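You operate a simulated robot arm through the tools that you are given. There is no shell and no other tool. Be economical: measure what you need, move in short steps, check, and stop when the job is done.

You run a simulated two-armed robot. Do the job below in one go: nothing can be reset, and whatever is moved stays where it is left.

## Task
Switch the red plate switch on. Stack the green spool from the top of the blue table on top of the pink spool. Put the blue chalk from the top of the blue table on the top of the teal bench and the yellow chalk on the blue tape roll there. Take the ticket on the top of the blue table and put it away on the top of the right pale board. Take the felt pad on the top of the middle bench and put it away on the top of the teal bench. Stack the 47 mm small block from the top of the middle bench on top of the 53 mm small block. Take the curved card from the top of the drawer unit and leave it on the high right shelf of the far side rack. Open the left red drawer. The order is free. Set down upright: ticket.

The check looks at the end state, three seconds after you hand in, the way a careful person would. Anything else that was tipped, shoved, dropped, spilled or broken makes it a failure.

## Robot
Two 7-joint arms with two-finger parallel grippers on one trunk, on a base that drives. Base frame: it is fixed to the floor where the robot stands at the start and does not move with it; the origin is under the middle of the robot, x ahead of it, y to its left, z up. Lengths are in mm, angles in degrees, forces in N, time in s.
The left shoulder is at the start at [30, 119, 960], the right one opposite. With the tool pointing down near the work surface each hand reaches from about 280 to 680 mm from the robot's upright axis, wherever it stands, measured 20 degrees to its own side. Places, roughly: chalk [1250, 0, 750]; curved card [2000, -2000, 1000]; felt pad (5x5x3 cm) [2000, -3000, 900]; high right shelf of the far side rack [4000, -5900, 1500]; left red drawer [-1600, 200, 700]; red plate switch [500, -100, 800]; small block [1250, -3000, 1000]; spool [1000, 0, 750]; tape roll (5x5x3 cm) [900, 300, 800]; ticket [1000, 250, 750]; top of the right pale board [-100, -2100, 800]; top of the teal bench [3900, -1400, 800]. Payload 3.43 kg a hand.
The TCP of each hand is the grasp point between the finger pads, 30 mm short of the fingertips. In the tool frame z runs along the fingers and y along their closing line. The gripper opens to 94 mm. The fingers are 28 mm wide and 10 mm thick; the gripper's body (50 by 96 mm) begins 55 mm behind the TCP.
Orientation is that of the tool frame in the base frame, as a unit quaternion [w, x, y, z]. With the fingers straight down and closing along the base's y, the tool's x points along the base's -x, its y along +y and its z along -z.

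## Interface
- The arms move only by the tool play_rows. It takes "left_targets", "right_targets" or both (then of equal length, played together; a hand with none holds still); each is a list of rows, each an object (a shift or turn left out is 0, a gripper value left out holds the last) with "rotation": the turn, a rotation vector about the base's x, y, z in units of 45 degrees (1.0 is 45 degrees), a list of three; "linear": the shift along the base's x, y, z in units of 300 mm (1.0 is 300 mm), a list of three; "jaw": the closure in counts, from 0 (fully open) to 255 (shut). In form: [{"rotation": [ax, ay, az], "linear": [x, y, z], "jaw": jaw}, ...]. A call has 1 to 8 rows; each row is the pose to reach, as a shift and turn from the pose commanded when the call began. A call with a number of a shift or a turn outside -1 to 1 is refused whole. A row lasts 0.2 s, in which the tool goes at most 50 mm and 8.6 degrees; a call with a longer step from one row to the next is refused whole, and so is a gripper value outside its range. Where a pose cannot be reached the arm comes as near as it can. A force on the tool above 40 N (or 10 N above the force at the start of the call, whichever is more), or a blocked arm, ends the call early, and 0.2 s more pass. Each finger travels about 72 mm/s and halts on what it meets, pressing with about 39 N; the grip force reading is that of the motor and also rises with nothing between the fingers. The clock runs only during rows and for 0.2 s after the last one: add rows that repeat a pose to give the fingers time. The reply holds the time, the measured pose of the TCP, the force on the tool along the base axes, the opening and the grip force, in the units named above and with some noise, with the torque about the TCP (base axes, N m) and any sound that the robot's microphone picked up, and new pictures: "views" is both (left out), scene, wrist or none (wrist: the cameras of the hands that moved).
- Cameras (640 x 400 px; columns grow to the right, rows downward): "scene" is now at [39, 13.3, 1660.1]; the picture's right is [0.18, -0.98, 0.00], its down [-0.80, -0.15, -0.58] and it looks along [0.57, 0.10, -0.81] (base axes); focal length 264 px, centre (320, 200). "left" rides on the left gripper at [76, -14, -102] in its tool frame; the picture's right is [0.18, 0.98, 0.00], its down [-0.75, 0.14, -0.64] and it looks along [-0.63, 0.12, 0.77] (tool axes); focal length 243 px, centre (320, 200). "right" rides on the right gripper at [76, 14, -102] in its tool frame; the picture's right is [-0.18, 0.98, 0.00], its down [-0.75, -0.14, -0.64] and it looks along [-0.63, -0.12, 0.77] (tool axes); focal length 243 px, centre (320, 200). There is no depth. A picture from a camera that has moved, and an enlarged one, comes with that camera's place and axes in the base frame and with its lens.
- lift_body(by): slides the trunk up (or, below 0, down) by that many mm; the arms and the scene camera ride with it, the base frame stays. It gives what a move gives, with no picture.
- steer(legs): drives the robot by 1 to 6 legs, each [ahead, turn to the left] in mm and degrees, along the robot's own axes; the way and the turn of a leg run together, so that a leg with both is an arc; at most 1500 mm and 180 degrees a leg. The arms and the cameras ride along, it lands a little off, and it stops where it bumps. It gives what a move gives, and a new picture of the scene camera.
- pan_tilt(pan, tilt): turns the head with the scene camera to pan (to the left, within 143 degrees either way) and tilt (down, from -29 to 69), counted from straight ahead of the robot. It gives what a move gives, and a new picture of the scene camera.
- zoom(camera, box): a new picture of the part [left, top, right, bottom] of that camera's present view, enlarged. It takes no simulated time.
- close_job(): hands the job in; it is judged then, once.

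Go step by step. Nothing tells you exact positions but the pictures and the camera data: compare them with the known pose of the tool, close in by small moves and look again before you grip or let go. The budget is 483 turns and 360 pictures, counting those below and the enlarged ones. Unless the task says otherwise, let go and move clear before handing in, and close with one line.

The tools are called after ">>>" by a JSON object that holds its "api" and its "payload". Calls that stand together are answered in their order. play_rows: Moves the arms, as the interface text tells. Its arguments: {"type":"object","properties":{"left_targets":{"type":"array","items":{"type":"object","properties":{"rotation":{"type":"array","items":{"type":"number"}},"linear":{"type":"array","items":{"type":"number"}},"jaw":{"type":"number"}}}},"right_targets":{"type":"array","items":{"type":"object","properties":{"rotation":{"type":"array","items":{"type":"number"}},"linear":{"type":"array","items":{"type":"number"}},"jaw":{"type":"number"}}}},"views":{"type":"string","enum":["both","scene","wrist","none"]}},"required":[]} The other tools are called the same way: lift_body (by) slides the trunk up or down; steer (legs) drives the base; pan_tilt (pan, tilt) turns the head that bears the scene camera; zoom (camera, box) takes an enlarged picture of a part of a camera's view; close_job () hands the job in.

At the start:

```text
time_s: 0.0
left_tool_pos: [509.1, 195.4, 1158.7]
left_ee_rot: [-0.001, 0.0, 1.0, 0.0]
left_wrist_force: [0.3, 0.7, -0.5]
left_torque: [-0.02, -0.02, 0.0]
left_gripper_width: 94.0
left_grip_force: 0.0
right_tool_pos: [469.6, -158.0, 1188.7]
right_ee_rot: [0.0, 0.0, 1.0, 0.0]
right_wrist_force: [-0.1, 0.3, 0.9]
right_torque: [0.0, 0.01, 0.0]
right_gripper_width: 94.0
right_grip_force: 0.0
trunk travel left (down, up): [-225.0, 185.0]
robot x, y, heading: [1.4, 1.0, -0.0]
head pan, tilt: [10.4, 54.5]
```

scene: 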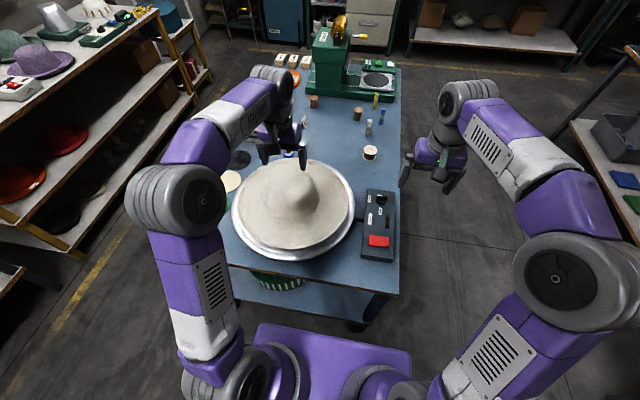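
right: 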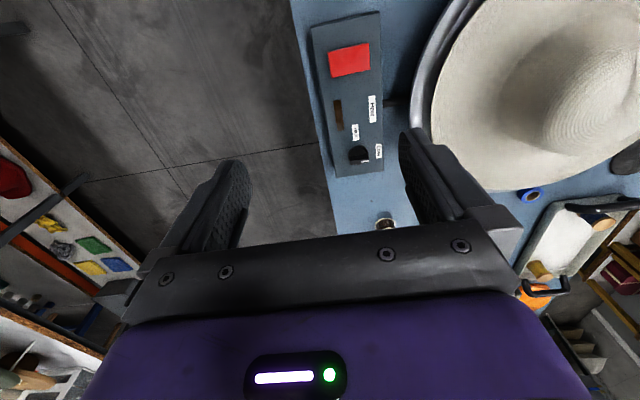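
left: 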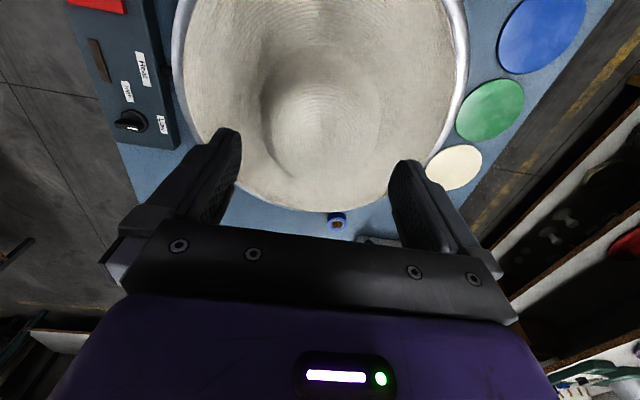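

I see a blue table ahead with a hat on a plate, a control box with a red rocker, and small items further back. I'll zoom in to look at the details.

>>> {"api": "zoom", "payload": {"camera": "scene", "box": [260, 60, 420, 160]}}

>>> {"api": "zoom", "payload": {"camera": "scene", "box": [340, 170, 420, 270]}}

```text
4.00 times, centred on (340, 110) of scene
camera zoom: at [39.0, 13.3, 1660.1], right [0.18, -0.98, 0.0], down [-0.8, -0.15, -0.58], along [0.57, 0.1, -0.81], focal length 1054 px, centre (240, 560)
```

zoom: 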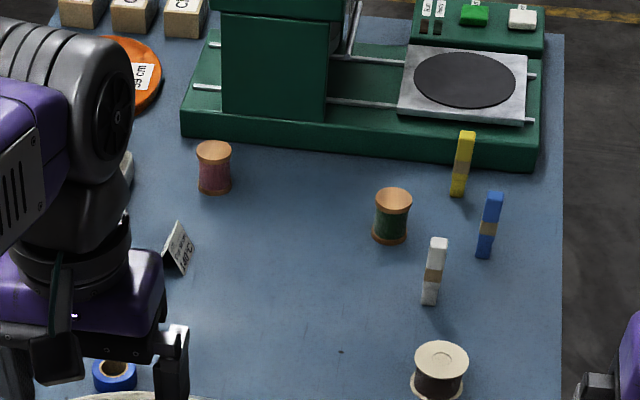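

```text
4.00 times, centred on (380, 220) of scene
camera zoom: at [39.0, 13.3, 1660.1], right [0.18, -0.98, 0.0], down [-0.8, -0.15, -0.58], along [0.57, 0.1, -0.81], focal length 1054 px, centre (80, 120)
```

zoom: 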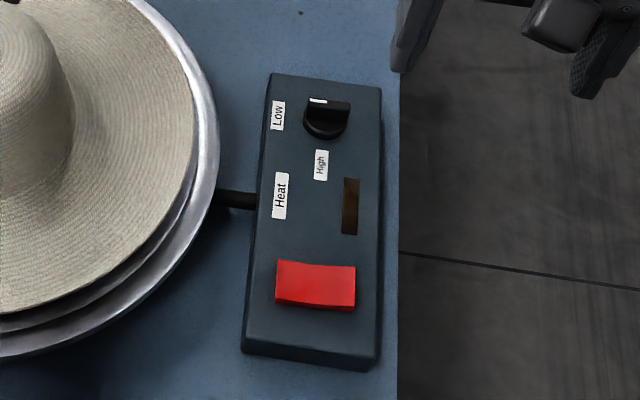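

>>> {"api": "zoom", "payload": {"camera": "right", "box": [300, 0, 400, 180]}}

>>> {"api": "zoom", "payload": {"camera": "scene", "box": [355, 220, 405, 265]}}

>>> {"api": "pan_tilt", "payload": {"pan": 0, "tilt": 35}}

>>> {"api": "pan_tilt", "payload": {"pan": -60, "tilt": 20}}

>>> {"api": "pan_tilt", "payload": {"pan": -130, "tilt": 25}}

>>> {"api": "pan_tilt", "payload": {"pan": 130, "tilt": 25}}

>>> {"api": "pan_tilt", "payload": {"pan": 60, "tilt": 20}}

```text
2.22 times, centred on (350, 90) of right
camera zoom: at [392.9, -143.6, 1291.7], right [0.18, 0.98, 0.0], down [0.75, -0.14, 0.64], along [0.63, -0.12, -0.77], focal length 539 px, centre (253, 444)
```

zoom: 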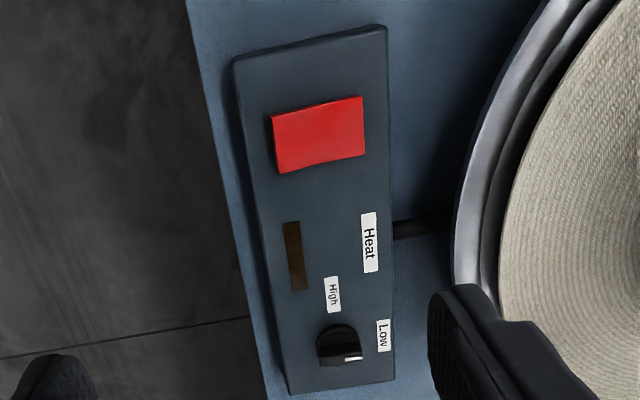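

```text
8.89 times, centred on (380, 242) of scene
camera zoom: at [39.0, 13.3, 1660.1], right [0.18, -0.98, 0.0], down [-0.8, -0.15, -0.58], along [0.57, 0.1, -0.81], focal length 2342 px, centre (-213, -178)
```

zoom: 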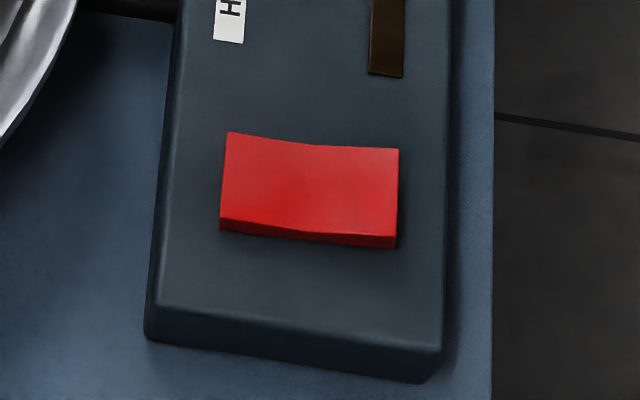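

```text
time_s: 0.8
left_tool_pos: [507.6, 197.4, 1159.4]
left_ee_rot: [0.0, 0.0, 1.0, 0.0]
left_wrist_force: [0.0, -0.2, 0.2]
left_torque: [0.02, -0.03, -0.01]
left_gripper_width: 94.0
left_grip_force: 0.0
right_tool_pos: [469.8, -157.7, 1189.3]
right_ee_rot: [0.0, 0.0, 1.0, 0.0]
right_wrist_force: [-0.9, -0.1, 0.3]
right_torque: [0.05, 0.02, 0.02]
right_gripper_width: 94.0
right_grip_force: 0.2
trunk travel left (down, up): [-225.0, 185.0]
robot x, y, heading: [0.9, 0.5, -0.1]
head pan, tilt: [0.0, 35.0]
camera scene: at [55.6, 0.3, 1687.6], right [0.0, -1.0, 0.0], down [-0.57, 0.0, -0.82], along [0.82, 0.0, -0.57], focal length 264 px, centre (320, 200)
```

scene: 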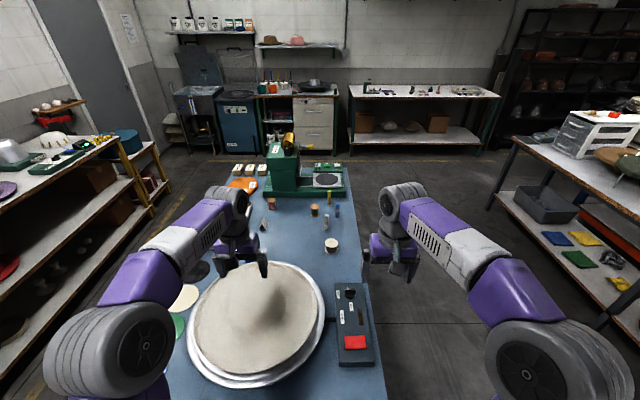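

```text
time_s: 2.1
left_tool_pos: [508.3, 195.7, 1159.5]
left_ee_rot: [-0.001, -0.001, 1.0, 0.0]
left_wrist_force: [0.2, 0.2, 0.3]
left_torque: [0.0, 0.0, 0.01]
left_gripper_width: 93.9
left_grip_force: 0.0
right_tool_pos: [469.0, -156.7, 1189.8]
right_ee_rot: [0.0, 0.0, 1.0, 0.0]
right_wrist_force: [-0.3, -1.2, -0.6]
right_torque: [-0.04, -0.01, 0.0]
right_gripper_width: 93.8
right_grip_force: 0.0
trunk travel left (down, up): [-225.0, 185.0]
robot x, y, heading: [-0.9, -1.8, 0.3]
head pan, tilt: [-60.0, 20.0]
camera scene: at [14.1, -80.4, 1711.5], right [-0.87, -0.5, 0.0], down [-0.17, 0.3, -0.94], along [0.47, -0.81, -0.34], focal length 264 px, centre (320, 200)
```

scene: 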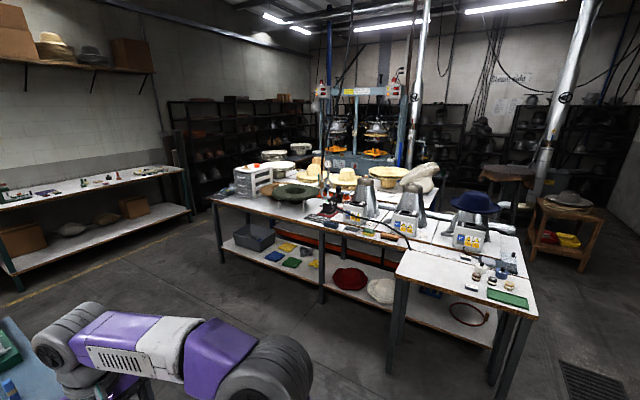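

```text
time_s: 3.5
left_tool_pos: [507.9, 196.4, 1158.9]
left_ee_rot: [0.0, -0.001, 1.0, 0.0]
left_wrist_force: [-0.5, 0.0, 0.0]
left_torque: [0.0, -0.02, -0.01]
left_gripper_width: 94.0
left_grip_force: 0.0
right_tool_pos: [469.8, -157.1, 1190.7]
right_ee_rot: [0.0, 0.001, 1.0, 0.0]
right_wrist_force: [-0.1, -0.5, 0.0]
right_torque: [0.0, 0.02, -0.03]
right_gripper_width: 94.2
right_grip_force: 0.1
trunk travel left (down, up): [-225.0, 185.0]
robot x, y, heading: [-0.1, 0.4, -0.2]
head pan, tilt: [-130.0, 25.0]
camera scene: at [-91.7, -70.4, 1703.4], right [-0.77, 0.64, 0.0], down [0.27, 0.32, -0.91], along [-0.58, -0.69, -0.42], focal length 264 px, centre (320, 200)
```

scene: 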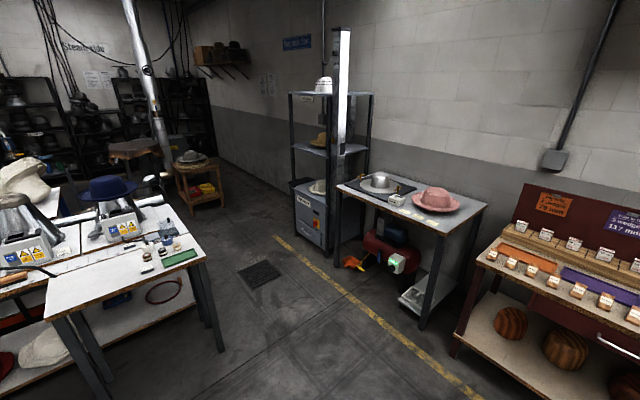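

```text
time_s: 7.2
left_tool_pos: [508.2, 195.3, 1158.5]
left_ee_rot: [0.0, 0.0, 1.0, -0.001]
left_wrist_force: [0.1, 0.6, -1.0]
left_torque: [0.0, -0.03, 0.03]
left_gripper_width: 94.2
left_grip_force: 0.1
right_tool_pos: [468.8, -157.3, 1188.8]
right_ee_rot: [0.0, -0.001, 1.0, -0.001]
right_wrist_force: [-0.7, 0.1, -1.4]
right_torque: [-0.04, 0.02, 0.02]
right_gripper_width: 94.1
right_grip_force: 0.1
trunk travel left (down, up): [-225.0, 185.0]
robot x, y, heading: [-6.0, 0.3, 0.1]
head pan, tilt: [130.0, 25.0]
camera scene: at [-91.7, 70.8, 1703.4], right [0.77, 0.64, 0.0], down [0.27, -0.32, -0.91], along [-0.58, 0.69, -0.42], focal length 264 px, centre (320, 200)
```

scene: 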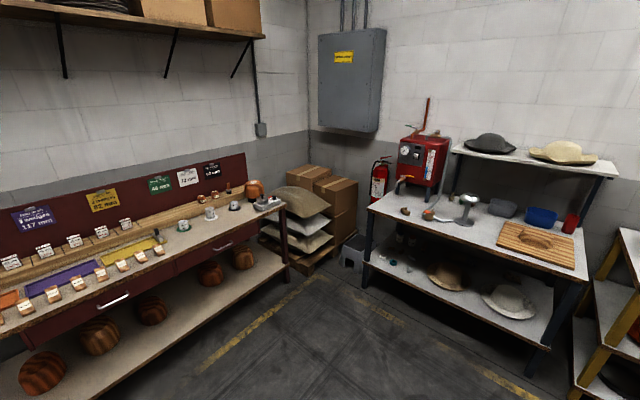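

```text
time_s: 8.6
left_tool_pos: [508.2, 195.8, 1158.8]
left_ee_rot: [0.0, 0.0, 1.0, 0.001]
left_wrist_force: [-0.7, -0.9, 0.8]
left_torque: [0.01, -0.02, -0.01]
left_gripper_width: 93.7
left_grip_force: 0.2
right_tool_pos: [471.3, -157.8, 1189.6]
right_ee_rot: [0.0, 0.0, 1.0, 0.0]
right_wrist_force: [-0.2, 0.4, 0.1]
right_torque: [0.0, -0.01, -0.02]
right_gripper_width: 93.9
right_grip_force: 0.0
trunk travel left (down, up): [-225.0, 185.0]
robot x, y, heading: [1.0, 2.6, -0.0]
head pan, tilt: [60.0, 20.0]
camera scene: at [14.0, 80.9, 1711.5], right [0.87, -0.5, 0.0], down [-0.17, -0.3, -0.94], along [0.47, 0.81, -0.34], focal length 264 px, centre (320, 200)
```

scene: 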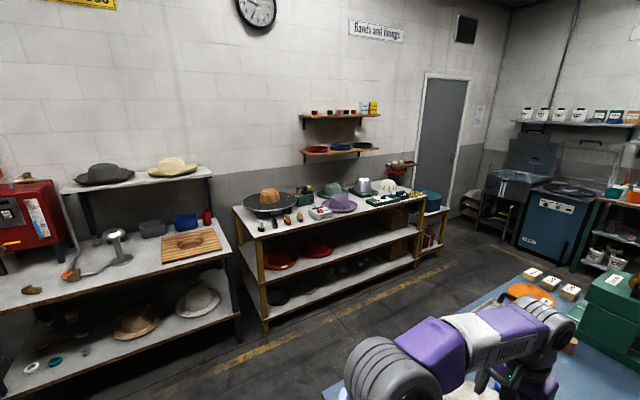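

The rocker's right (−y) half looks raised, so I'll press it with the closed right fingers, starting with an approach above it.

>>> {"api": "pan_tilt", "payload": {"pan": 0, "tilt": 60}}

>>> {"api": "play_rows", "payload": {"right_targets": [{"linear": [0.1, 0.047, -0.1], "jaw": 255}, {"linear": [0.1, 0.047, -0.25]}, {"linear": [0.1, 0.047, -0.4]}, {"linear": [0.1, 0.047, -0.55]}, {"linear": [0.1, 0.047, -0.7]}, {"linear": [0.1, 0.047, -0.85]}, {"linear": [0.1, 0.047, -0.95]}, {"linear": [0.1, 0.047, -0.95]}]}}

```text
time_s: 9.9
left_tool_pos: [508.5, 194.9, 1159.3]
left_ee_rot: [0.0, 0.0, 1.0, 0.0]
left_wrist_force: [-1.2, 0.3, 0.6]
left_torque: [0.0, -0.01, 0.01]
left_gripper_width: 94.1
left_grip_force: 0.0
right_tool_pos: [469.7, -158.4, 1189.9]
right_ee_rot: [0.001, 0.0, 1.0, 0.0]
right_wrist_force: [-0.6, -0.1, 0.0]
right_torque: [0.04, 0.0, -0.01]
right_gripper_width: 94.3
right_grip_force: 0.1
trunk travel left (down, up): [-225.0, 185.0]
robot x, y, heading: [0.4, -0.8, -0.1]
head pan, tilt: [0.0, 60.0]
camera scene: at [34.2, 0.3, 1653.4], right [0.0, -1.0, 0.0], down [-0.87, 0.0, -0.5], along [0.5, 0.0, -0.87], focal length 264 px, centre (320, 200)
```

scene: 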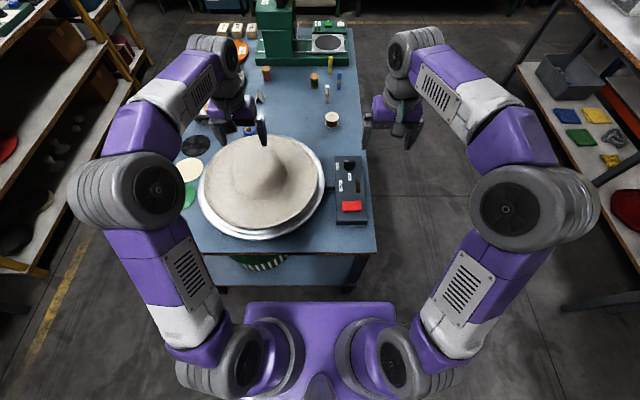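

```text
time_s: 11.7
left_tool_pos: [508.4, 196.3, 1159.5]
left_ee_rot: [0.001, 0.0, 1.0, 0.0]
left_wrist_force: [-0.6, -0.8, -0.4]
left_torque: [0.0, 0.03, -0.02]
left_gripper_width: 94.0
left_grip_force: 0.0
right_tool_pos: [497.0, -145.1, 903.8]
right_ee_rot: [0.0, 0.0, 1.0, 0.0]
right_wrist_force: [1.1, 0.1, 0.7]
right_torque: [0.04, 0.03, -0.05]
right_gripper_width: 0.0
right_grip_force: 33.0
trunk travel left (down, up): [-225.0, 185.0]
robot x, y, heading: [-0.8, -2.2, 0.4]
head pan, tilt: [0.0, 60.0]
camera scene: at [33.8, 0.2, 1653.4], right [0.0, -1.0, 0.0], down [-0.87, 0.0, -0.5], along [0.5, 0.0, -0.87], focal length 264 px, centre (320, 200)
camera right: at [421.1, -131.4, 1006.1], right [0.18, 0.98, 0.0], down [0.75, -0.14, 0.64], along [0.63, -0.12, -0.77], focal length 243 px, centre (320, 200)
```

scene: 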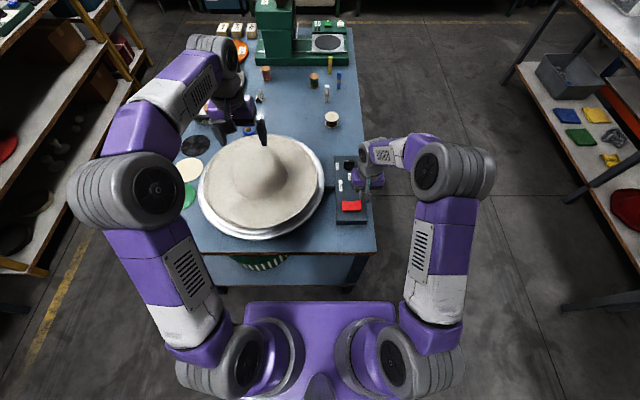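
right: 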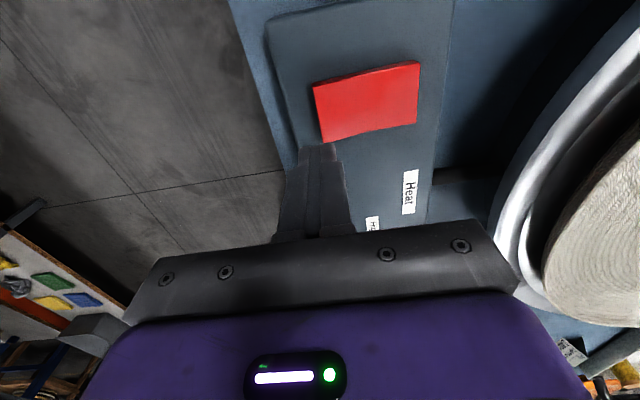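

By triangulation the rocker is at about (484, −109, 832). I'll press its right half.

>>> {"api": "play_rows", "payload": {"right_targets": [{"linear": [-0.04, 0.06, 0]}, {"linear": [-0.04, 0.06, -0.08]}, {"linear": [-0.04, 0.06, -0.12]}, {"linear": [-0.04, 0.06, -0.135]}, {"linear": [-0.04, 0.06, -0.15]}, {"linear": [-0.04, 0.06, -0.165]}]}}

>>> {"api": "zoom", "payload": {"camera": "scene", "box": [320, 140, 400, 230]}}

```text
time_s: 12.5
left_tool_pos: [507.4, 196.6, 1159.3]
left_ee_rot: [0.001, 0.001, 1.0, 0.0]
left_wrist_force: [0.4, -0.5, -0.7]
left_torque: [0.02, 0.01, -0.01]
left_gripper_width: 93.9
left_grip_force: 0.1
right_tool_pos: [485.8, -128.2, 876.0]
right_ee_rot: [0.0, 0.002, 1.0, -0.001]
right_wrist_force: [-13.7, -4.0, 21.5]
right_torque: [0.11, 0.42, 0.13]
right_gripper_width: 0.0
right_grip_force: 32.9
trunk travel left (down, up): [-225.0, 185.0]
robot x, y, heading: [1.2, -0.8, -0.1]
head pan, tilt: [0.0, 60.0]
stopped in row 4 (right hand): the force on the tool passed its limit at 44 N (the readings are from after the stop); the commanded pose is now the measured one
camera scene: at [32.2, 0.5, 1653.6], right [0.0, -1.0, 0.0], down [-0.87, 0.0, -0.5], along [0.5, 0.0, -0.87], focal length 264 px, centre (320, 200)
camera right: at [408.5, -113.5, 978.3], right [0.19, 0.98, 0.0], down [0.75, -0.14, 0.64], along [0.63, -0.12, -0.77], focal length 243 px, centre (320, 200)
```

scene: 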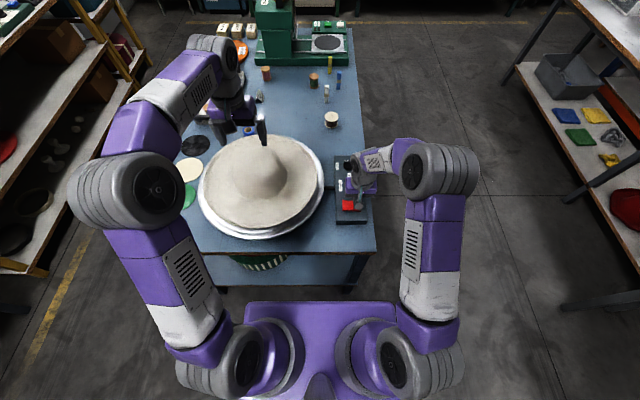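
right: 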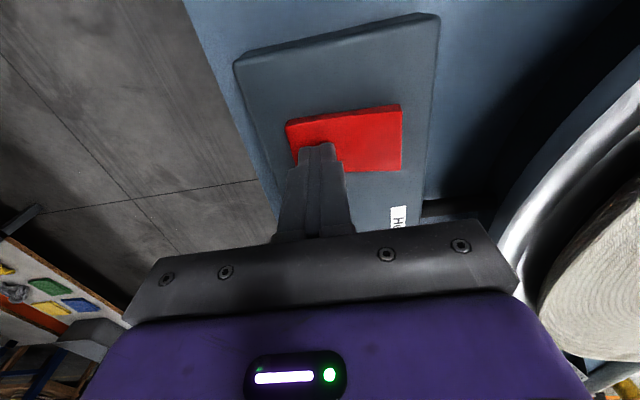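

```text
4.44 times, centred on (360, 185) of scene
camera zoom: at [32.2, 0.5, 1653.6], right [0.0, -1.0, 0.0], down [-0.87, 0.0, -0.5], along [0.5, 0.0, -0.87], focal length 1171 px, centre (142, 267)
```

zoom: 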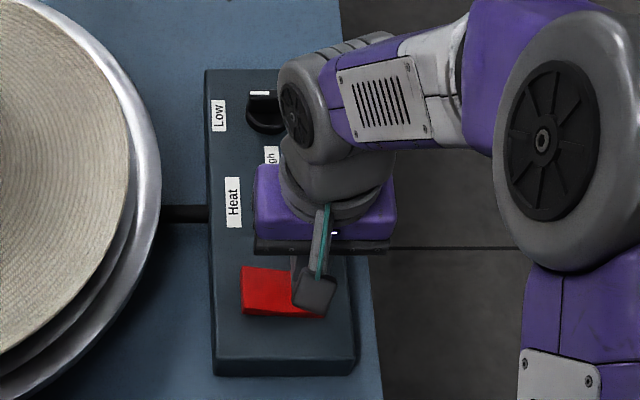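

Contact came with about 44 N at a tip height of about 846. I'll lift away and check the rocker and lamp.

>>> {"api": "play_rows", "payload": {"right_targets": [{"linear": [0, 0, 0.12]}, {"linear": [0, -0.1, 0.24]}, {"linear": [0, -0.26, 0.3]}, {"linear": [0, -0.42, 0.3]}, {"linear": [0, -0.42, 0.3]}]}}

>>> {"api": "zoom", "payload": {"camera": "scene", "box": [330, 155, 380, 230]}}

>>> {"api": "zoom", "payload": {"camera": "right", "box": [300, 0, 500, 240]}}

```text
refused: row 3 steps farther than a row can; nothing moved
```

```text
5.33 times, centred on (355, 192) of scene
camera zoom: at [32.2, 0.5, 1653.6], right [0.0, -1.0, 0.0], down [-0.87, 0.0, -0.5], along [0.5, 0.0, -0.87], focal length 1405 px, centre (133, 240)
```

zoom: 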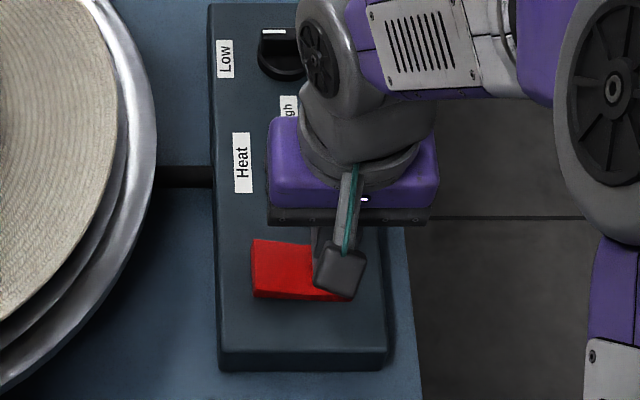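

```text
1.67 times, centred on (400, 120) of right
camera zoom: at [408.5, -113.5, 978.3], right [0.19, 0.98, 0.0], down [0.75, -0.14, 0.64], along [0.63, -0.12, -0.77], focal length 404 px, centre (187, 333)
```

zoom: 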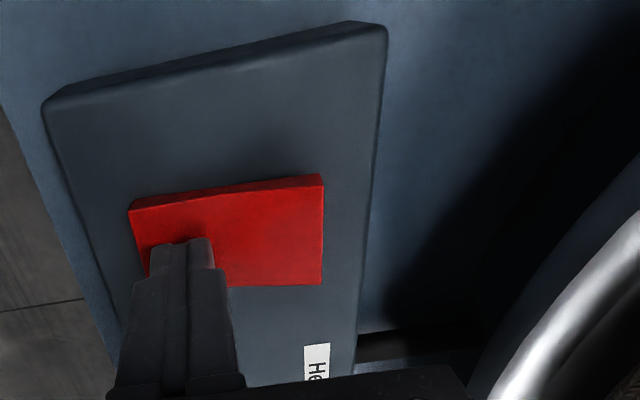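

>>> {"api": "play_rows", "payload": {"right_targets": [{"linear": [0, 0, 0.12]}, {"linear": [0, -0.08, 0.22]}, {"linear": [0, -0.2, 0.3]}, {"linear": [0, -0.35, 0.3]}, {"linear": [0, -0.5, 0.3]}]}}

>>> {"api": "zoom", "payload": {"camera": "scene", "box": [330, 150, 380, 230]}}

>>> {"api": "zoom", "payload": {"camera": "right", "box": [300, 0, 600, 240]}}

```text
time_s: 13.7
left_tool_pos: [508.2, 195.1, 1158.1]
left_ee_rot: [0.0, 0.001, 1.0, 0.002]
left_wrist_force: [-0.3, -0.4, -0.8]
left_torque: [-0.02, -0.03, 0.0]
left_gripper_width: 93.9
left_grip_force: 0.2
right_tool_pos: [487.9, -277.8, 965.2]
right_ee_rot: [0.001, 0.001, 1.0, 0.001]
right_wrist_force: [-0.1, -0.1, -0.9]
right_torque: [0.01, -0.02, -0.01]
right_gripper_width: 0.0
right_grip_force: 32.6
trunk travel left (down, up): [-225.0, 185.0]
robot x, y, heading: [-1.3, 1.3, -0.1]
head pan, tilt: [0.0, 60.0]
camera scene: at [34.2, -1.0, 1653.4], right [0.0, -1.0, 0.0], down [-0.87, 0.0, -0.5], along [0.5, 0.0, -0.87], focal length 264 px, centre (320, 200)
camera right: at [410.9, -264.1, 1066.8], right [0.19, 0.98, 0.0], down [0.75, -0.14, 0.64], along [0.63, -0.12, -0.77], focal length 243 px, centre (320, 200)
```

scene: 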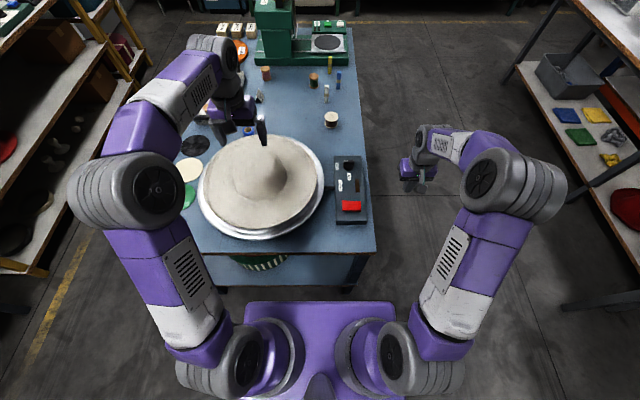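
right: 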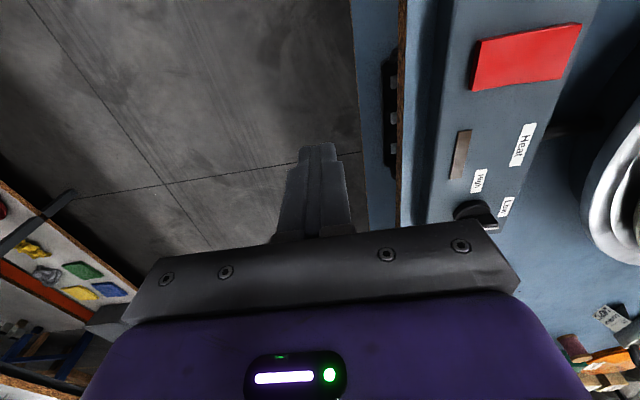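

```text
5.00 times, centred on (355, 190) of scene
camera zoom: at [34.2, -1.0, 1653.4], right [0.0, -1.0, 0.0], down [-0.87, 0.0, -0.5], along [0.5, 0.0, -0.87], focal length 1317 px, centre (145, 250)
```

zoom: 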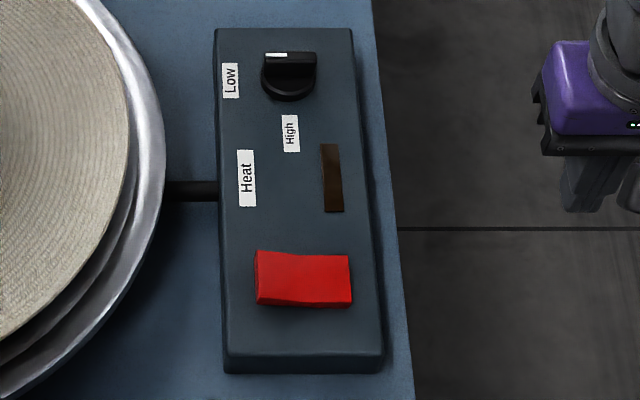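

```text
1.67 times, centred on (450, 120) of right
camera zoom: at [410.9, -264.1, 1066.8], right [0.19, 0.98, 0.0], down [0.75, -0.14, 0.64], along [0.63, -0.12, -0.77], focal length 404 px, centre (103, 333)
```

zoom: 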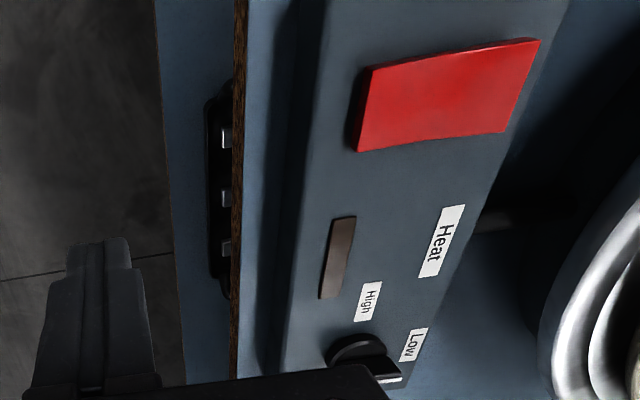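

>>> {"api": "pan_tilt", "payload": {"pan": 10.4, "tilt": 54.5}}

>>> {"api": "zoom", "payload": {"camera": "scene", "box": [355, 220, 405, 265]}}

>>> {"api": "zoom", "payload": {"camera": "scene", "box": [340, 170, 420, 270]}}

```text
time_s: 14.4
left_tool_pos: [508.3, 196.2, 1159.9]
left_ee_rot: [-0.001, -0.001, 1.0, 0.0]
left_wrist_force: [0.2, 0.5, 0.6]
left_torque: [-0.01, -0.01, 0.0]
left_gripper_width: 94.0
left_grip_force: 0.0
right_tool_pos: [488.3, -276.5, 963.8]
right_ee_rot: [0.003, 0.001, 1.0, 0.0]
right_wrist_force: [1.2, 0.4, -0.7]
right_torque: [0.0, -0.02, -0.01]
right_gripper_width: 0.0
right_grip_force: 33.1
trunk travel left (down, up): [-225.0, 185.0]
robot x, y, heading: [1.2, 0.9, 0.1]
head pan, tilt: [10.4, 54.5]
camera scene: at [39.0, 13.1, 1660.0], right [0.18, -0.98, 0.0], down [-0.8, -0.15, -0.58], along [0.57, 0.1, -0.81], focal length 264 px, centre (320, 200)
```

scene: 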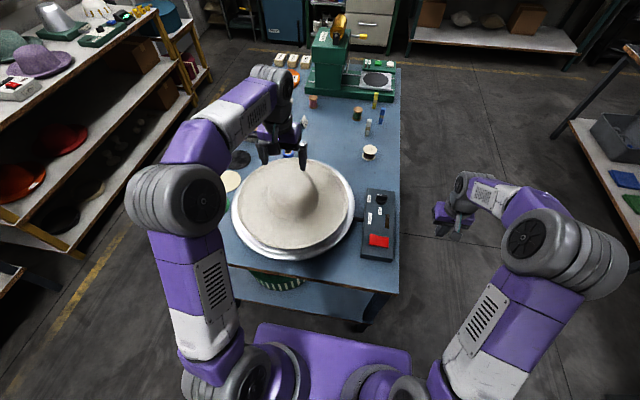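

```text
8.89 times, centred on (380, 242) of scene
camera zoom: at [39.0, 13.1, 1660.0], right [0.18, -0.98, 0.0], down [-0.8, -0.15, -0.58], along [0.57, 0.1, -0.81], focal length 2342 px, centre (-213, -178)
```

zoom: 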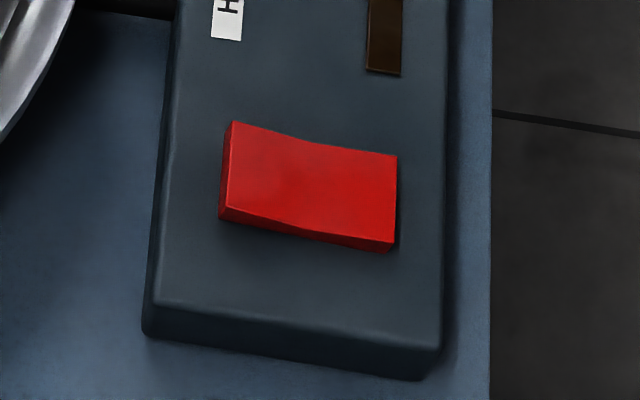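

```text
4.00 times, centred on (380, 220) of scene
camera zoom: at [39.0, 13.1, 1660.0], right [0.18, -0.98, 0.0], down [-0.8, -0.15, -0.58], along [0.57, 0.1, -0.81], focal length 1054 px, centre (80, 120)
```

zoom: 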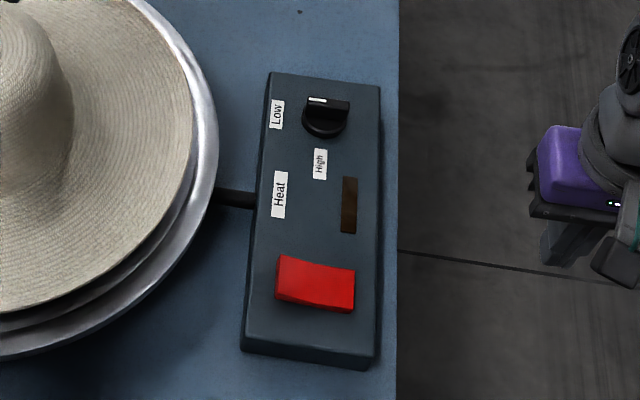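

The rocker has clearly flipped, with the right half now down. Next I'll raise the right hand, then drive round to the right side of the blue table facing it.

>>> {"api": "play_rows", "payload": {"right_targets": [{"linear": [0, 0.06, 0.16], "jaw": 0}, {"linear": [0, 0.12, 0.32]}, {"linear": [0, 0.2, 0.46]}, {"linear": [0, 0.25, 0.6]}, {"linear": [0, 0.25, 0.68]}], "views": "none"}}

>>> {"api": "steer", "payload": {"legs": [[0, -90], [680, 0], [0, 90], [1150, 0], [0, 90]]}}

```text
refused: row 1 steps farther than a row can; nothing moved
```

```text
time_s: 35.1
left_tool_pos: [922.5, -177.1, 1158.4]
left_ee_rot: [0.0, 0.715, -0.7, 0.0]
left_wrist_force: [-0.3, 0.5, 0.0]
left_torque: [0.04, -0.04, 0.0]
left_gripper_width: 94.4
left_grip_force: 0.0
right_tool_pos: [1395.3, -186.5, 965.2]
right_ee_rot: [-0.002, 0.713, -0.701, -0.002]
right_wrist_force: [-1.3, -0.1, 0.2]
right_torque: [0.01, 0.04, -0.04]
right_gripper_width: 0.0
right_grip_force: 32.7
trunk travel left (down, up): [-225.0, 185.0]
robot x, y, heading: [1129.9, -679.3, 91.0]
head pan, tilt: [10.4, 54.5]
camera scene: at [1111.7, -639.4, 1660.1], right [0.98, 0.2, 0.0], down [0.16, -0.8, -0.58], along [-0.12, 0.57, -0.81], focal length 264 px, centre (320, 200)
```

scene: 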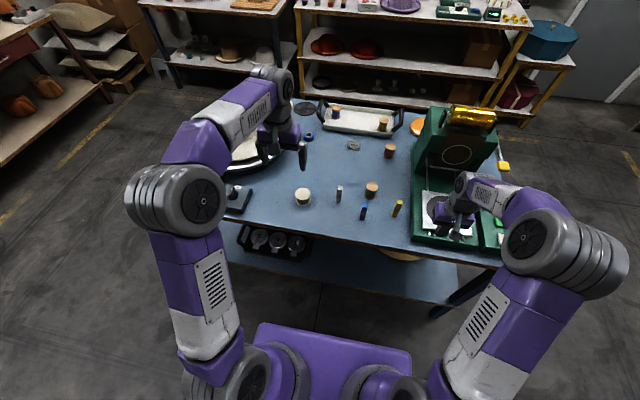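

>>> {"api": "play_rows", "payload": {"right_targets": [{"linear": [0, -0.04, 0.15], "jaw": 0}, {"linear": [-0.06, -0.08, 0.28]}, {"linear": [-0.12, -0.1, 0.42]}, {"linear": [-0.2, -0.1, 0.56]}, {"linear": [-0.24, -0.1, 0.68]}], "views": "none"}}

>>> {"api": "pan_tilt", "payload": {"pan": 0, "tilt": 45}}

>>> {"api": "zoom", "payload": {"camera": "scene", "box": [240, 110, 460, 250]}}

```text
time_s: 36.3
left_tool_pos: [920.8, -176.4, 1160.2]
left_ee_rot: [0.0, 0.714, -0.7, 0.0]
left_wrist_force: [0.8, -0.1, -0.1]
left_torque: [0.01, 0.03, -0.01]
left_gripper_width: 94.4
left_grip_force: 0.2
right_tool_pos: [1320.9, -219.7, 1168.9]
right_ee_rot: [-0.001, 0.713, -0.701, -0.002]
right_wrist_force: [0.1, -0.5, -0.6]
right_torque: [0.02, 0.0, 0.01]
right_gripper_width: 93.9
right_grip_force: 0.1
trunk travel left (down, up): [-225.0, 185.0]
robot x, y, heading: [1129.3, -681.0, 91.3]
head pan, tilt: [10.4, 54.5]
```

```text
time_s: 37.0
left_tool_pos: [921.6, -177.0, 1158.5]
left_ee_rot: [0.0, 0.715, -0.699, 0.0]
left_wrist_force: [-0.3, -0.1, -0.1]
left_torque: [0.01, 0.0, 0.01]
left_gripper_width: 93.9
left_grip_force: 0.0
right_tool_pos: [1321.6, -219.0, 1168.3]
right_ee_rot: [-0.002, 0.713, -0.701, -0.001]
right_wrist_force: [0.1, -0.4, 0.3]
right_torque: [-0.01, -0.01, -0.04]
right_gripper_width: 93.9
right_grip_force: 0.0
trunk travel left (down, up): [-225.0, 185.0]
robot x, y, heading: [1127.3, -681.2, 91.4]
head pan, tilt: [0.0, 45.0]
camera scene: at [1124.7, -629.2, 1672.8], right [1.0, 0.02, 0.0], down [0.01, -0.71, -0.71], along [-0.01, 0.71, -0.71], focal length 264 px, centre (320, 200)
```

scene: 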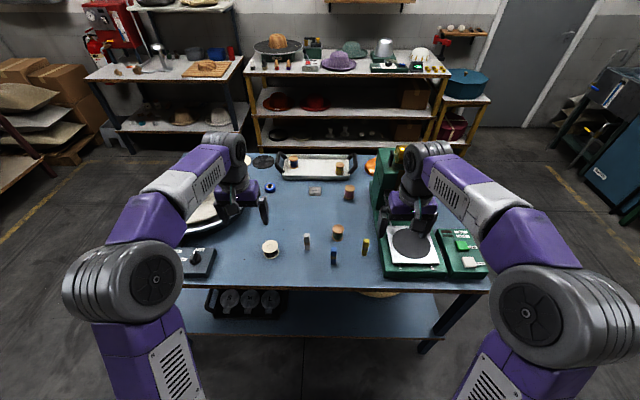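

```text
2.86 times, centred on (350, 180) of scene
camera zoom: at [1124.7, -629.2, 1672.8], right [1.0, 0.02, 0.0], down [0.01, -0.71, -0.71], along [-0.01, 0.71, -0.71], focal length 753 px, centre (234, 257)
```

zoom: 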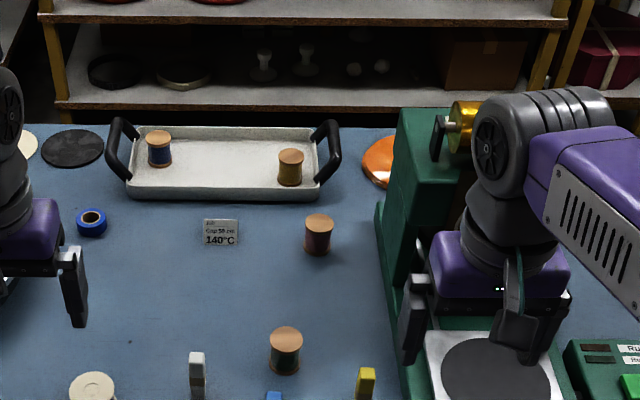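

The table surface is at z≈788. The green spool is near (1183, 26), the yellow chalk near (1299, −53), the blue chalk near (1175, −94), and the pink spool near (1246, 270). I'll move 130 mm closer and point the head down.

>>> {"api": "steer", "payload": {"legs": [[130, 0]]}}

>>> {"api": "pan_tilt", "payload": {"pan": 0, "tilt": 58}}

>>> {"api": "zoom", "payload": {"camera": "scene", "box": [240, 80, 440, 205]}}

```text
time_s: 38.3
left_tool_pos: [918.5, -47.2, 1158.5]
left_ee_rot: [0.0, 0.714, -0.7, 0.001]
left_wrist_force: [-0.1, -0.3, 0.5]
left_torque: [-0.02, 0.0, -0.02]
left_gripper_width: 94.0
left_grip_force: 0.1
right_tool_pos: [1317.5, -87.7, 1168.5]
right_ee_rot: [-0.001, 0.714, -0.7, -0.001]
right_wrist_force: [0.4, 0.4, -0.6]
right_torque: [-0.03, 0.0, -0.03]
right_gripper_width: 94.2
right_grip_force: 0.2
trunk travel left (down, up): [-225.0, 185.0]
robot x, y, heading: [1123.1, -553.7, 91.3]
head pan, tilt: [0.0, 45.0]
camera scene: at [1122.0, -497.8, 1672.8], right [1.0, 0.02, 0.0], down [0.02, -0.71, -0.71], along [-0.02, 0.71, -0.71], focal length 264 px, centre (320, 200)
```

scene: 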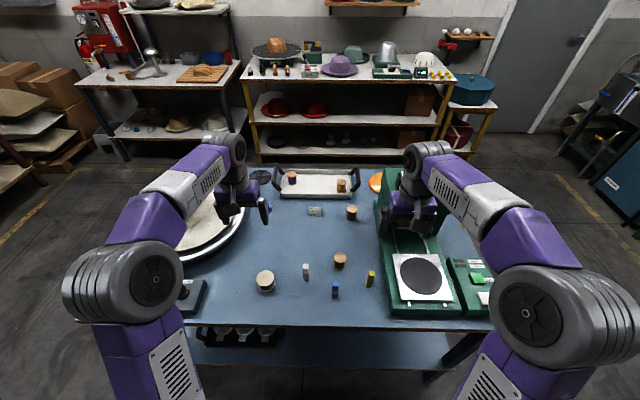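

```text
time_s: 39.0
left_tool_pos: [917.8, -47.1, 1159.2]
left_ee_rot: [-0.001, 0.714, -0.7, 0.0]
left_wrist_force: [0.7, 0.1, 0.4]
left_torque: [0.02, 0.01, 0.01]
left_gripper_width: 93.7
left_grip_force: 0.0
right_tool_pos: [1318.2, -87.9, 1168.9]
right_ee_rot: [-0.001, 0.714, -0.7, -0.001]
right_wrist_force: [0.7, 0.1, -0.4]
right_torque: [0.0, 0.01, -0.01]
right_gripper_width: 94.1
right_grip_force: 0.1
trunk travel left (down, up): [-225.0, 185.0]
robot x, y, heading: [1125.5, -549.9, 91.1]
head pan, tilt: [0.0, 58.0]
camera scene: at [1122.3, -511.9, 1655.8], right [1.0, 0.02, 0.0], down [0.02, -0.85, -0.53], along [-0.01, 0.53, -0.85], focal length 264 px, centre (320, 200)
```

scene: 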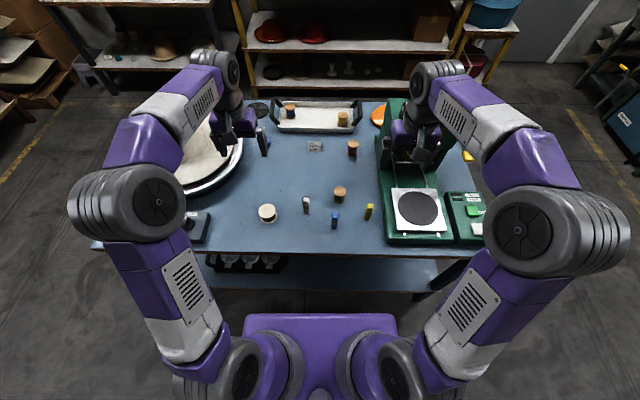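

```text
3.20 times, centred on (340, 142) of scene
camera zoom: at [1122.3, -511.9, 1655.8], right [1.0, 0.02, 0.0], down [0.02, -0.85, -0.53], along [-0.01, 0.53, -0.85], focal length 843 px, centre (256, 384)
```

zoom: 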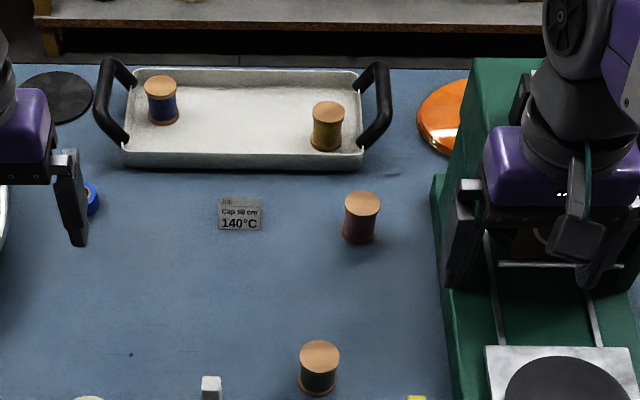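

The green spool is at about (1186, 28), roughly 62 mm tall and 47 mm across. I'll move the left hand above it and the right hand aside.

>>> {"api": "play_rows", "payload": {"left_targets": [{"linear": [0.14, 0.04, 0]}, {"linear": [0.28, 0.08, 0]}, {"linear": [0.42, 0.12, 0]}, {"linear": [0.56, 0.16, 0]}, {"linear": [0.7, 0.2, 0]}, {"linear": [0.82, 0.25, -0.05]}, {"linear": [0.893, 0.25, -0.18]}, {"linear": [0.893, 0.25, -0.33]}], "right_targets": [{"linear": [0.05, -0.08, 0]}, {"linear": [0.1, -0.16, 0]}, {"linear": [0.15, -0.24, 0]}, {"linear": [0.2, -0.32, 0]}, {"linear": [0.25, -0.4, 0]}, {"linear": [0.25, -0.4, 0]}, {"linear": [0.25, -0.4, 0]}, {"linear": [0.25, -0.4, 0]}]}}

```text
time_s: 40.8
left_tool_pos: [1187.3, 29.3, 1055.8]
left_ee_rot: [0.002, 0.715, -0.699, 0.001]
left_wrist_force: [0.0, 0.0, 0.2]
left_torque: [-0.01, 0.01, 0.02]
left_gripper_width: 93.9
left_grip_force: 0.1
left hand out of reach, approached as far as the arm can: row 6, 7
right_tool_pos: [1394.5, -206.6, 1167.2]
right_ee_rot: [-0.002, 0.714, -0.7, -0.002]
right_wrist_force: [0.5, 0.3, -0.5]
right_torque: [0.01, 0.02, -0.02]
right_gripper_width: 94.1
right_grip_force: 0.0
trunk travel left (down, up): [-225.0, 185.0]
robot x, y, heading: [1123.6, -549.1, 91.2]
head pan, tilt: [0.0, 58.0]
camera scene: at [1121.8, -510.8, 1655.7], right [1.0, 0.02, 0.0], down [0.02, -0.85, -0.53], along [-0.01, 0.53, -0.85], focal length 264 px, centre (320, 200)
camera right: at [1380.2, -283.3, 1269.9], right [-0.99, 0.16, 0.0], down [0.13, 0.75, 0.64], along [0.11, 0.64, -0.77], focal length 243 px, centre (320, 200)
camera left: at [1202.5, -47.2, 1159.2], right [-0.98, -0.21, 0.0], down [-0.16, 0.75, 0.64], along [-0.13, 0.63, -0.77], focal length 243 px, centre (320, 200)
```

scene: 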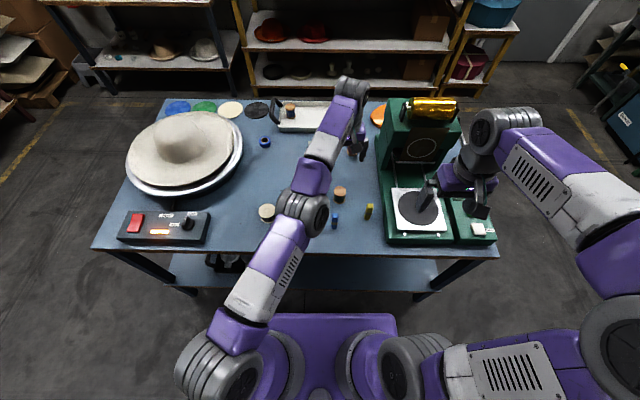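
right: 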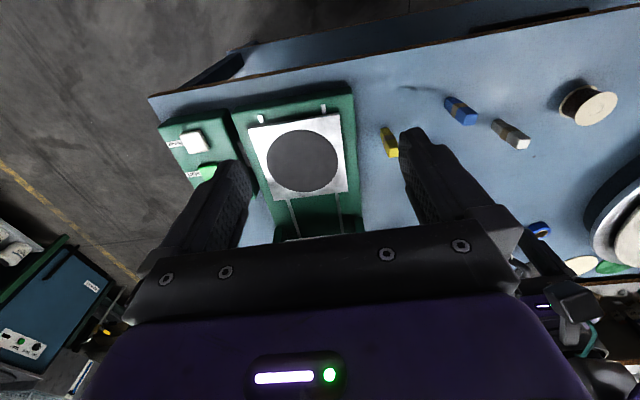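
left: 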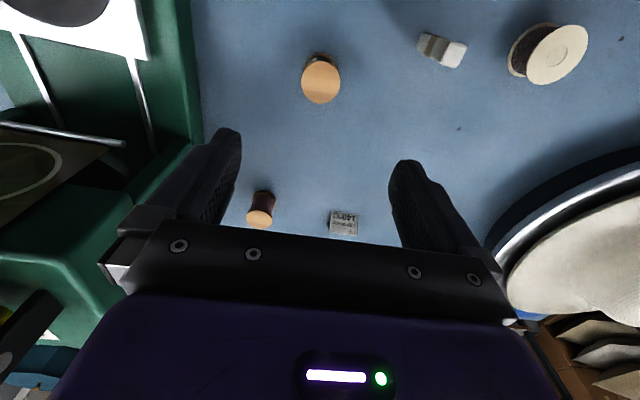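

The heater lamp is now lit, so the switch is on. The wrist view confirms the left hand is above the green spool, so I'll descend and grip it.

>>> {"api": "play_rows", "payload": {"left_targets": [{"linear": [0, -0.005, -0.15]}, {"linear": [0, -0.005, -0.3]}, {"linear": [0, -0.005, -0.45]}, {"linear": [0, -0.005, -0.6]}, {"linear": [0, -0.005, -0.74]}, {"linear": [0, -0.005, -0.74], "jaw": 255}, {"linear": [0, -0.005, -0.74], "jaw": 255}, {"linear": [0, -0.005, -0.74], "jaw": 255}], "views": "both"}}

```text
time_s: 42.6
left_tool_pos: [1190.9, 45.2, 834.1]
left_ee_rot: [0.0, 0.714, -0.7, 0.0]
left_wrist_force: [0.8, -0.3, 0.1]
left_torque: [0.0, -0.02, 0.0]
left_gripper_width: 45.5
left_grip_force: 38.7
left hand out of reach, approached as far as the arm can: row 1, 2, 3, 4, 5, 6, 7, 8
right_tool_pos: [1394.2, -206.2, 1167.6]
right_ee_rot: [-0.001, 0.714, -0.7, -0.001]
right_wrist_force: [0.7, 0.0, 0.2]
right_torque: [-0.05, 0.04, 0.01]
right_gripper_width: 94.0
right_grip_force: 0.0
trunk travel left (down, up): [-225.0, 185.0]
robot x, y, heading: [1122.9, -552.2, 91.4]
head pan, tilt: [0.0, 58.0]
camera scene: at [1122.3, -511.4, 1655.7], right [1.0, 0.02, 0.0], down [0.02, -0.85, -0.53], along [-0.01, 0.53, -0.85], focal length 264 px, centre (320, 200)
camera left: at [1205.9, -31.7, 938.0], right [-0.98, -0.21, 0.0], down [-0.16, 0.75, 0.64], along [-0.13, 0.63, -0.77], focal length 243 px, centre (320, 200)
```

scene: 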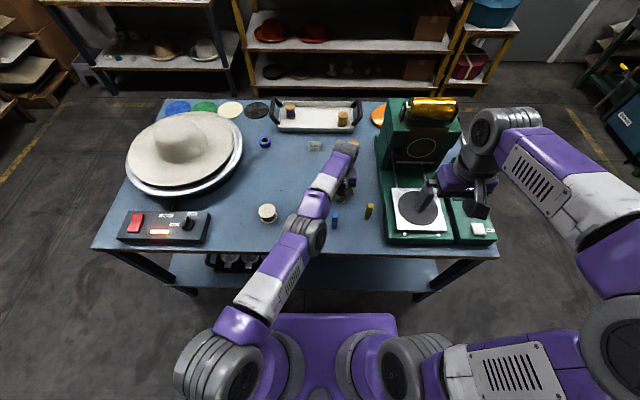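
left: 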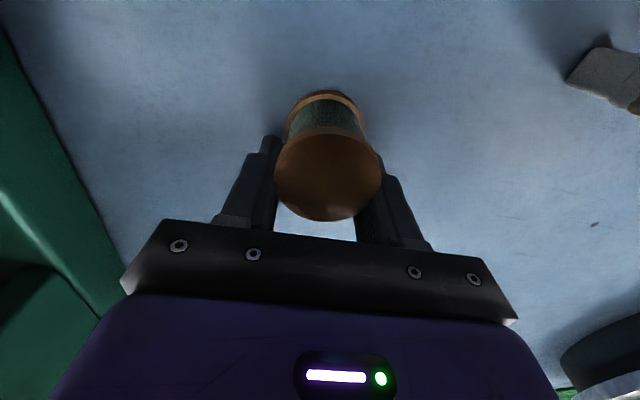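

The grip is off-centre because the arm was out of reach here: only the finger edges touch. I'll release, lift, and turn the base right so the spool sits on the left arm's side.

>>> {"api": "play_rows", "payload": {"left_targets": [{"jaw": 0}, {"jaw": 0}, {"jaw": 0, "linear": [0, 0, 0.02]}, {"linear": [0, -0.02, 0.15]}, {"linear": [0, -0.05, 0.3]}, {"linear": [0, -0.1, 0.45]}, {"linear": [0, -0.15, 0.6]}, {"linear": [0, -0.2, 0.75]}], "views": "none"}}

>>> {"api": "steer", "payload": {"legs": [[0, -22]]}}

>>> {"api": "zoom", "payload": {"camera": "left", "box": [0, 0, 640, 400]}}

```text
time_s: 44.4
left_tool_pos: [1204.3, 16.0, 1072.0]
left_ee_rot: [0.0, 0.714, -0.7, 0.0]
left_wrist_force: [-0.6, -0.6, -0.3]
left_torque: [0.01, 0.0, 0.03]
left_gripper_width: 94.3
left_grip_force: 0.1
left hand out of reach, approached as far as the arm can: row 4, 5, 6, 7, 8
right_tool_pos: [1392.5, -208.7, 1168.7]
right_ee_rot: [-0.001, 0.714, -0.7, -0.001]
right_wrist_force: [-0.2, 0.4, -0.1]
right_torque: [0.0, -0.06, -0.04]
right_gripper_width: 93.9
right_grip_force: 0.0
trunk travel left (down, up): [-225.0, 185.0]
robot x, y, heading: [1125.9, -552.0, 91.3]
head pan, tilt: [0.0, 58.0]
```

```text
time_s: 46.0
left_tool_pos: [1412.3, -54.0, 1072.4]
left_ee_rot: [-0.001, -0.569, 0.823, -0.001]
left_wrist_force: [0.0, 0.3, 0.1]
left_torque: [0.0, 0.0, 0.02]
left_gripper_width: 94.0
left_grip_force: 0.0
right_tool_pos: [1503.0, -333.0, 1167.2]
right_ee_rot: [0.002, -0.568, 0.823, 0.001]
right_wrist_force: [0.6, 0.1, 0.6]
right_torque: [-0.02, 0.0, 0.0]
right_gripper_width: 94.0
right_grip_force: 0.1
trunk travel left (down, up): [-225.0, 185.0]
robot x, y, heading: [1128.3, -552.6, 69.1]
head pan, tilt: [0.0, 58.0]
camera scene: at [1137.1, -514.4, 1655.7], right [0.94, -0.35, 0.0], down [-0.3, -0.79, -0.53], along [0.19, 0.5, -0.85], focal length 264 px, centre (320, 200)
```

scene: 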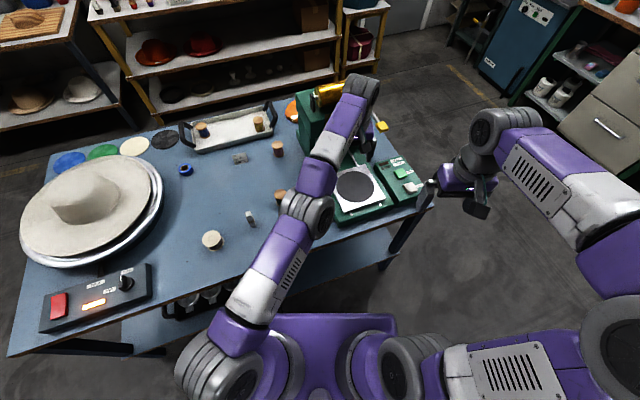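

```text
1.00 times, centred on (320, 200) of left (not enlarged: the box is as wide or as high as the picture)
camera zoom: at [1398.2, -131.6, 1173.8], right [-0.98, 0.17, 0.0], down [0.13, 0.76, 0.64], along [0.11, 0.63, -0.77], focal length 243 px, centre (320, 200)
```

zoom: 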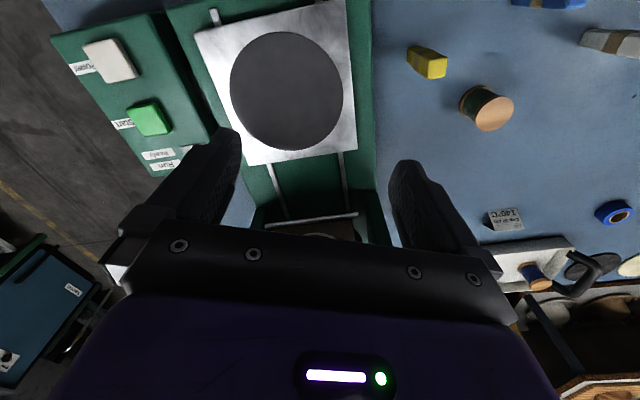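

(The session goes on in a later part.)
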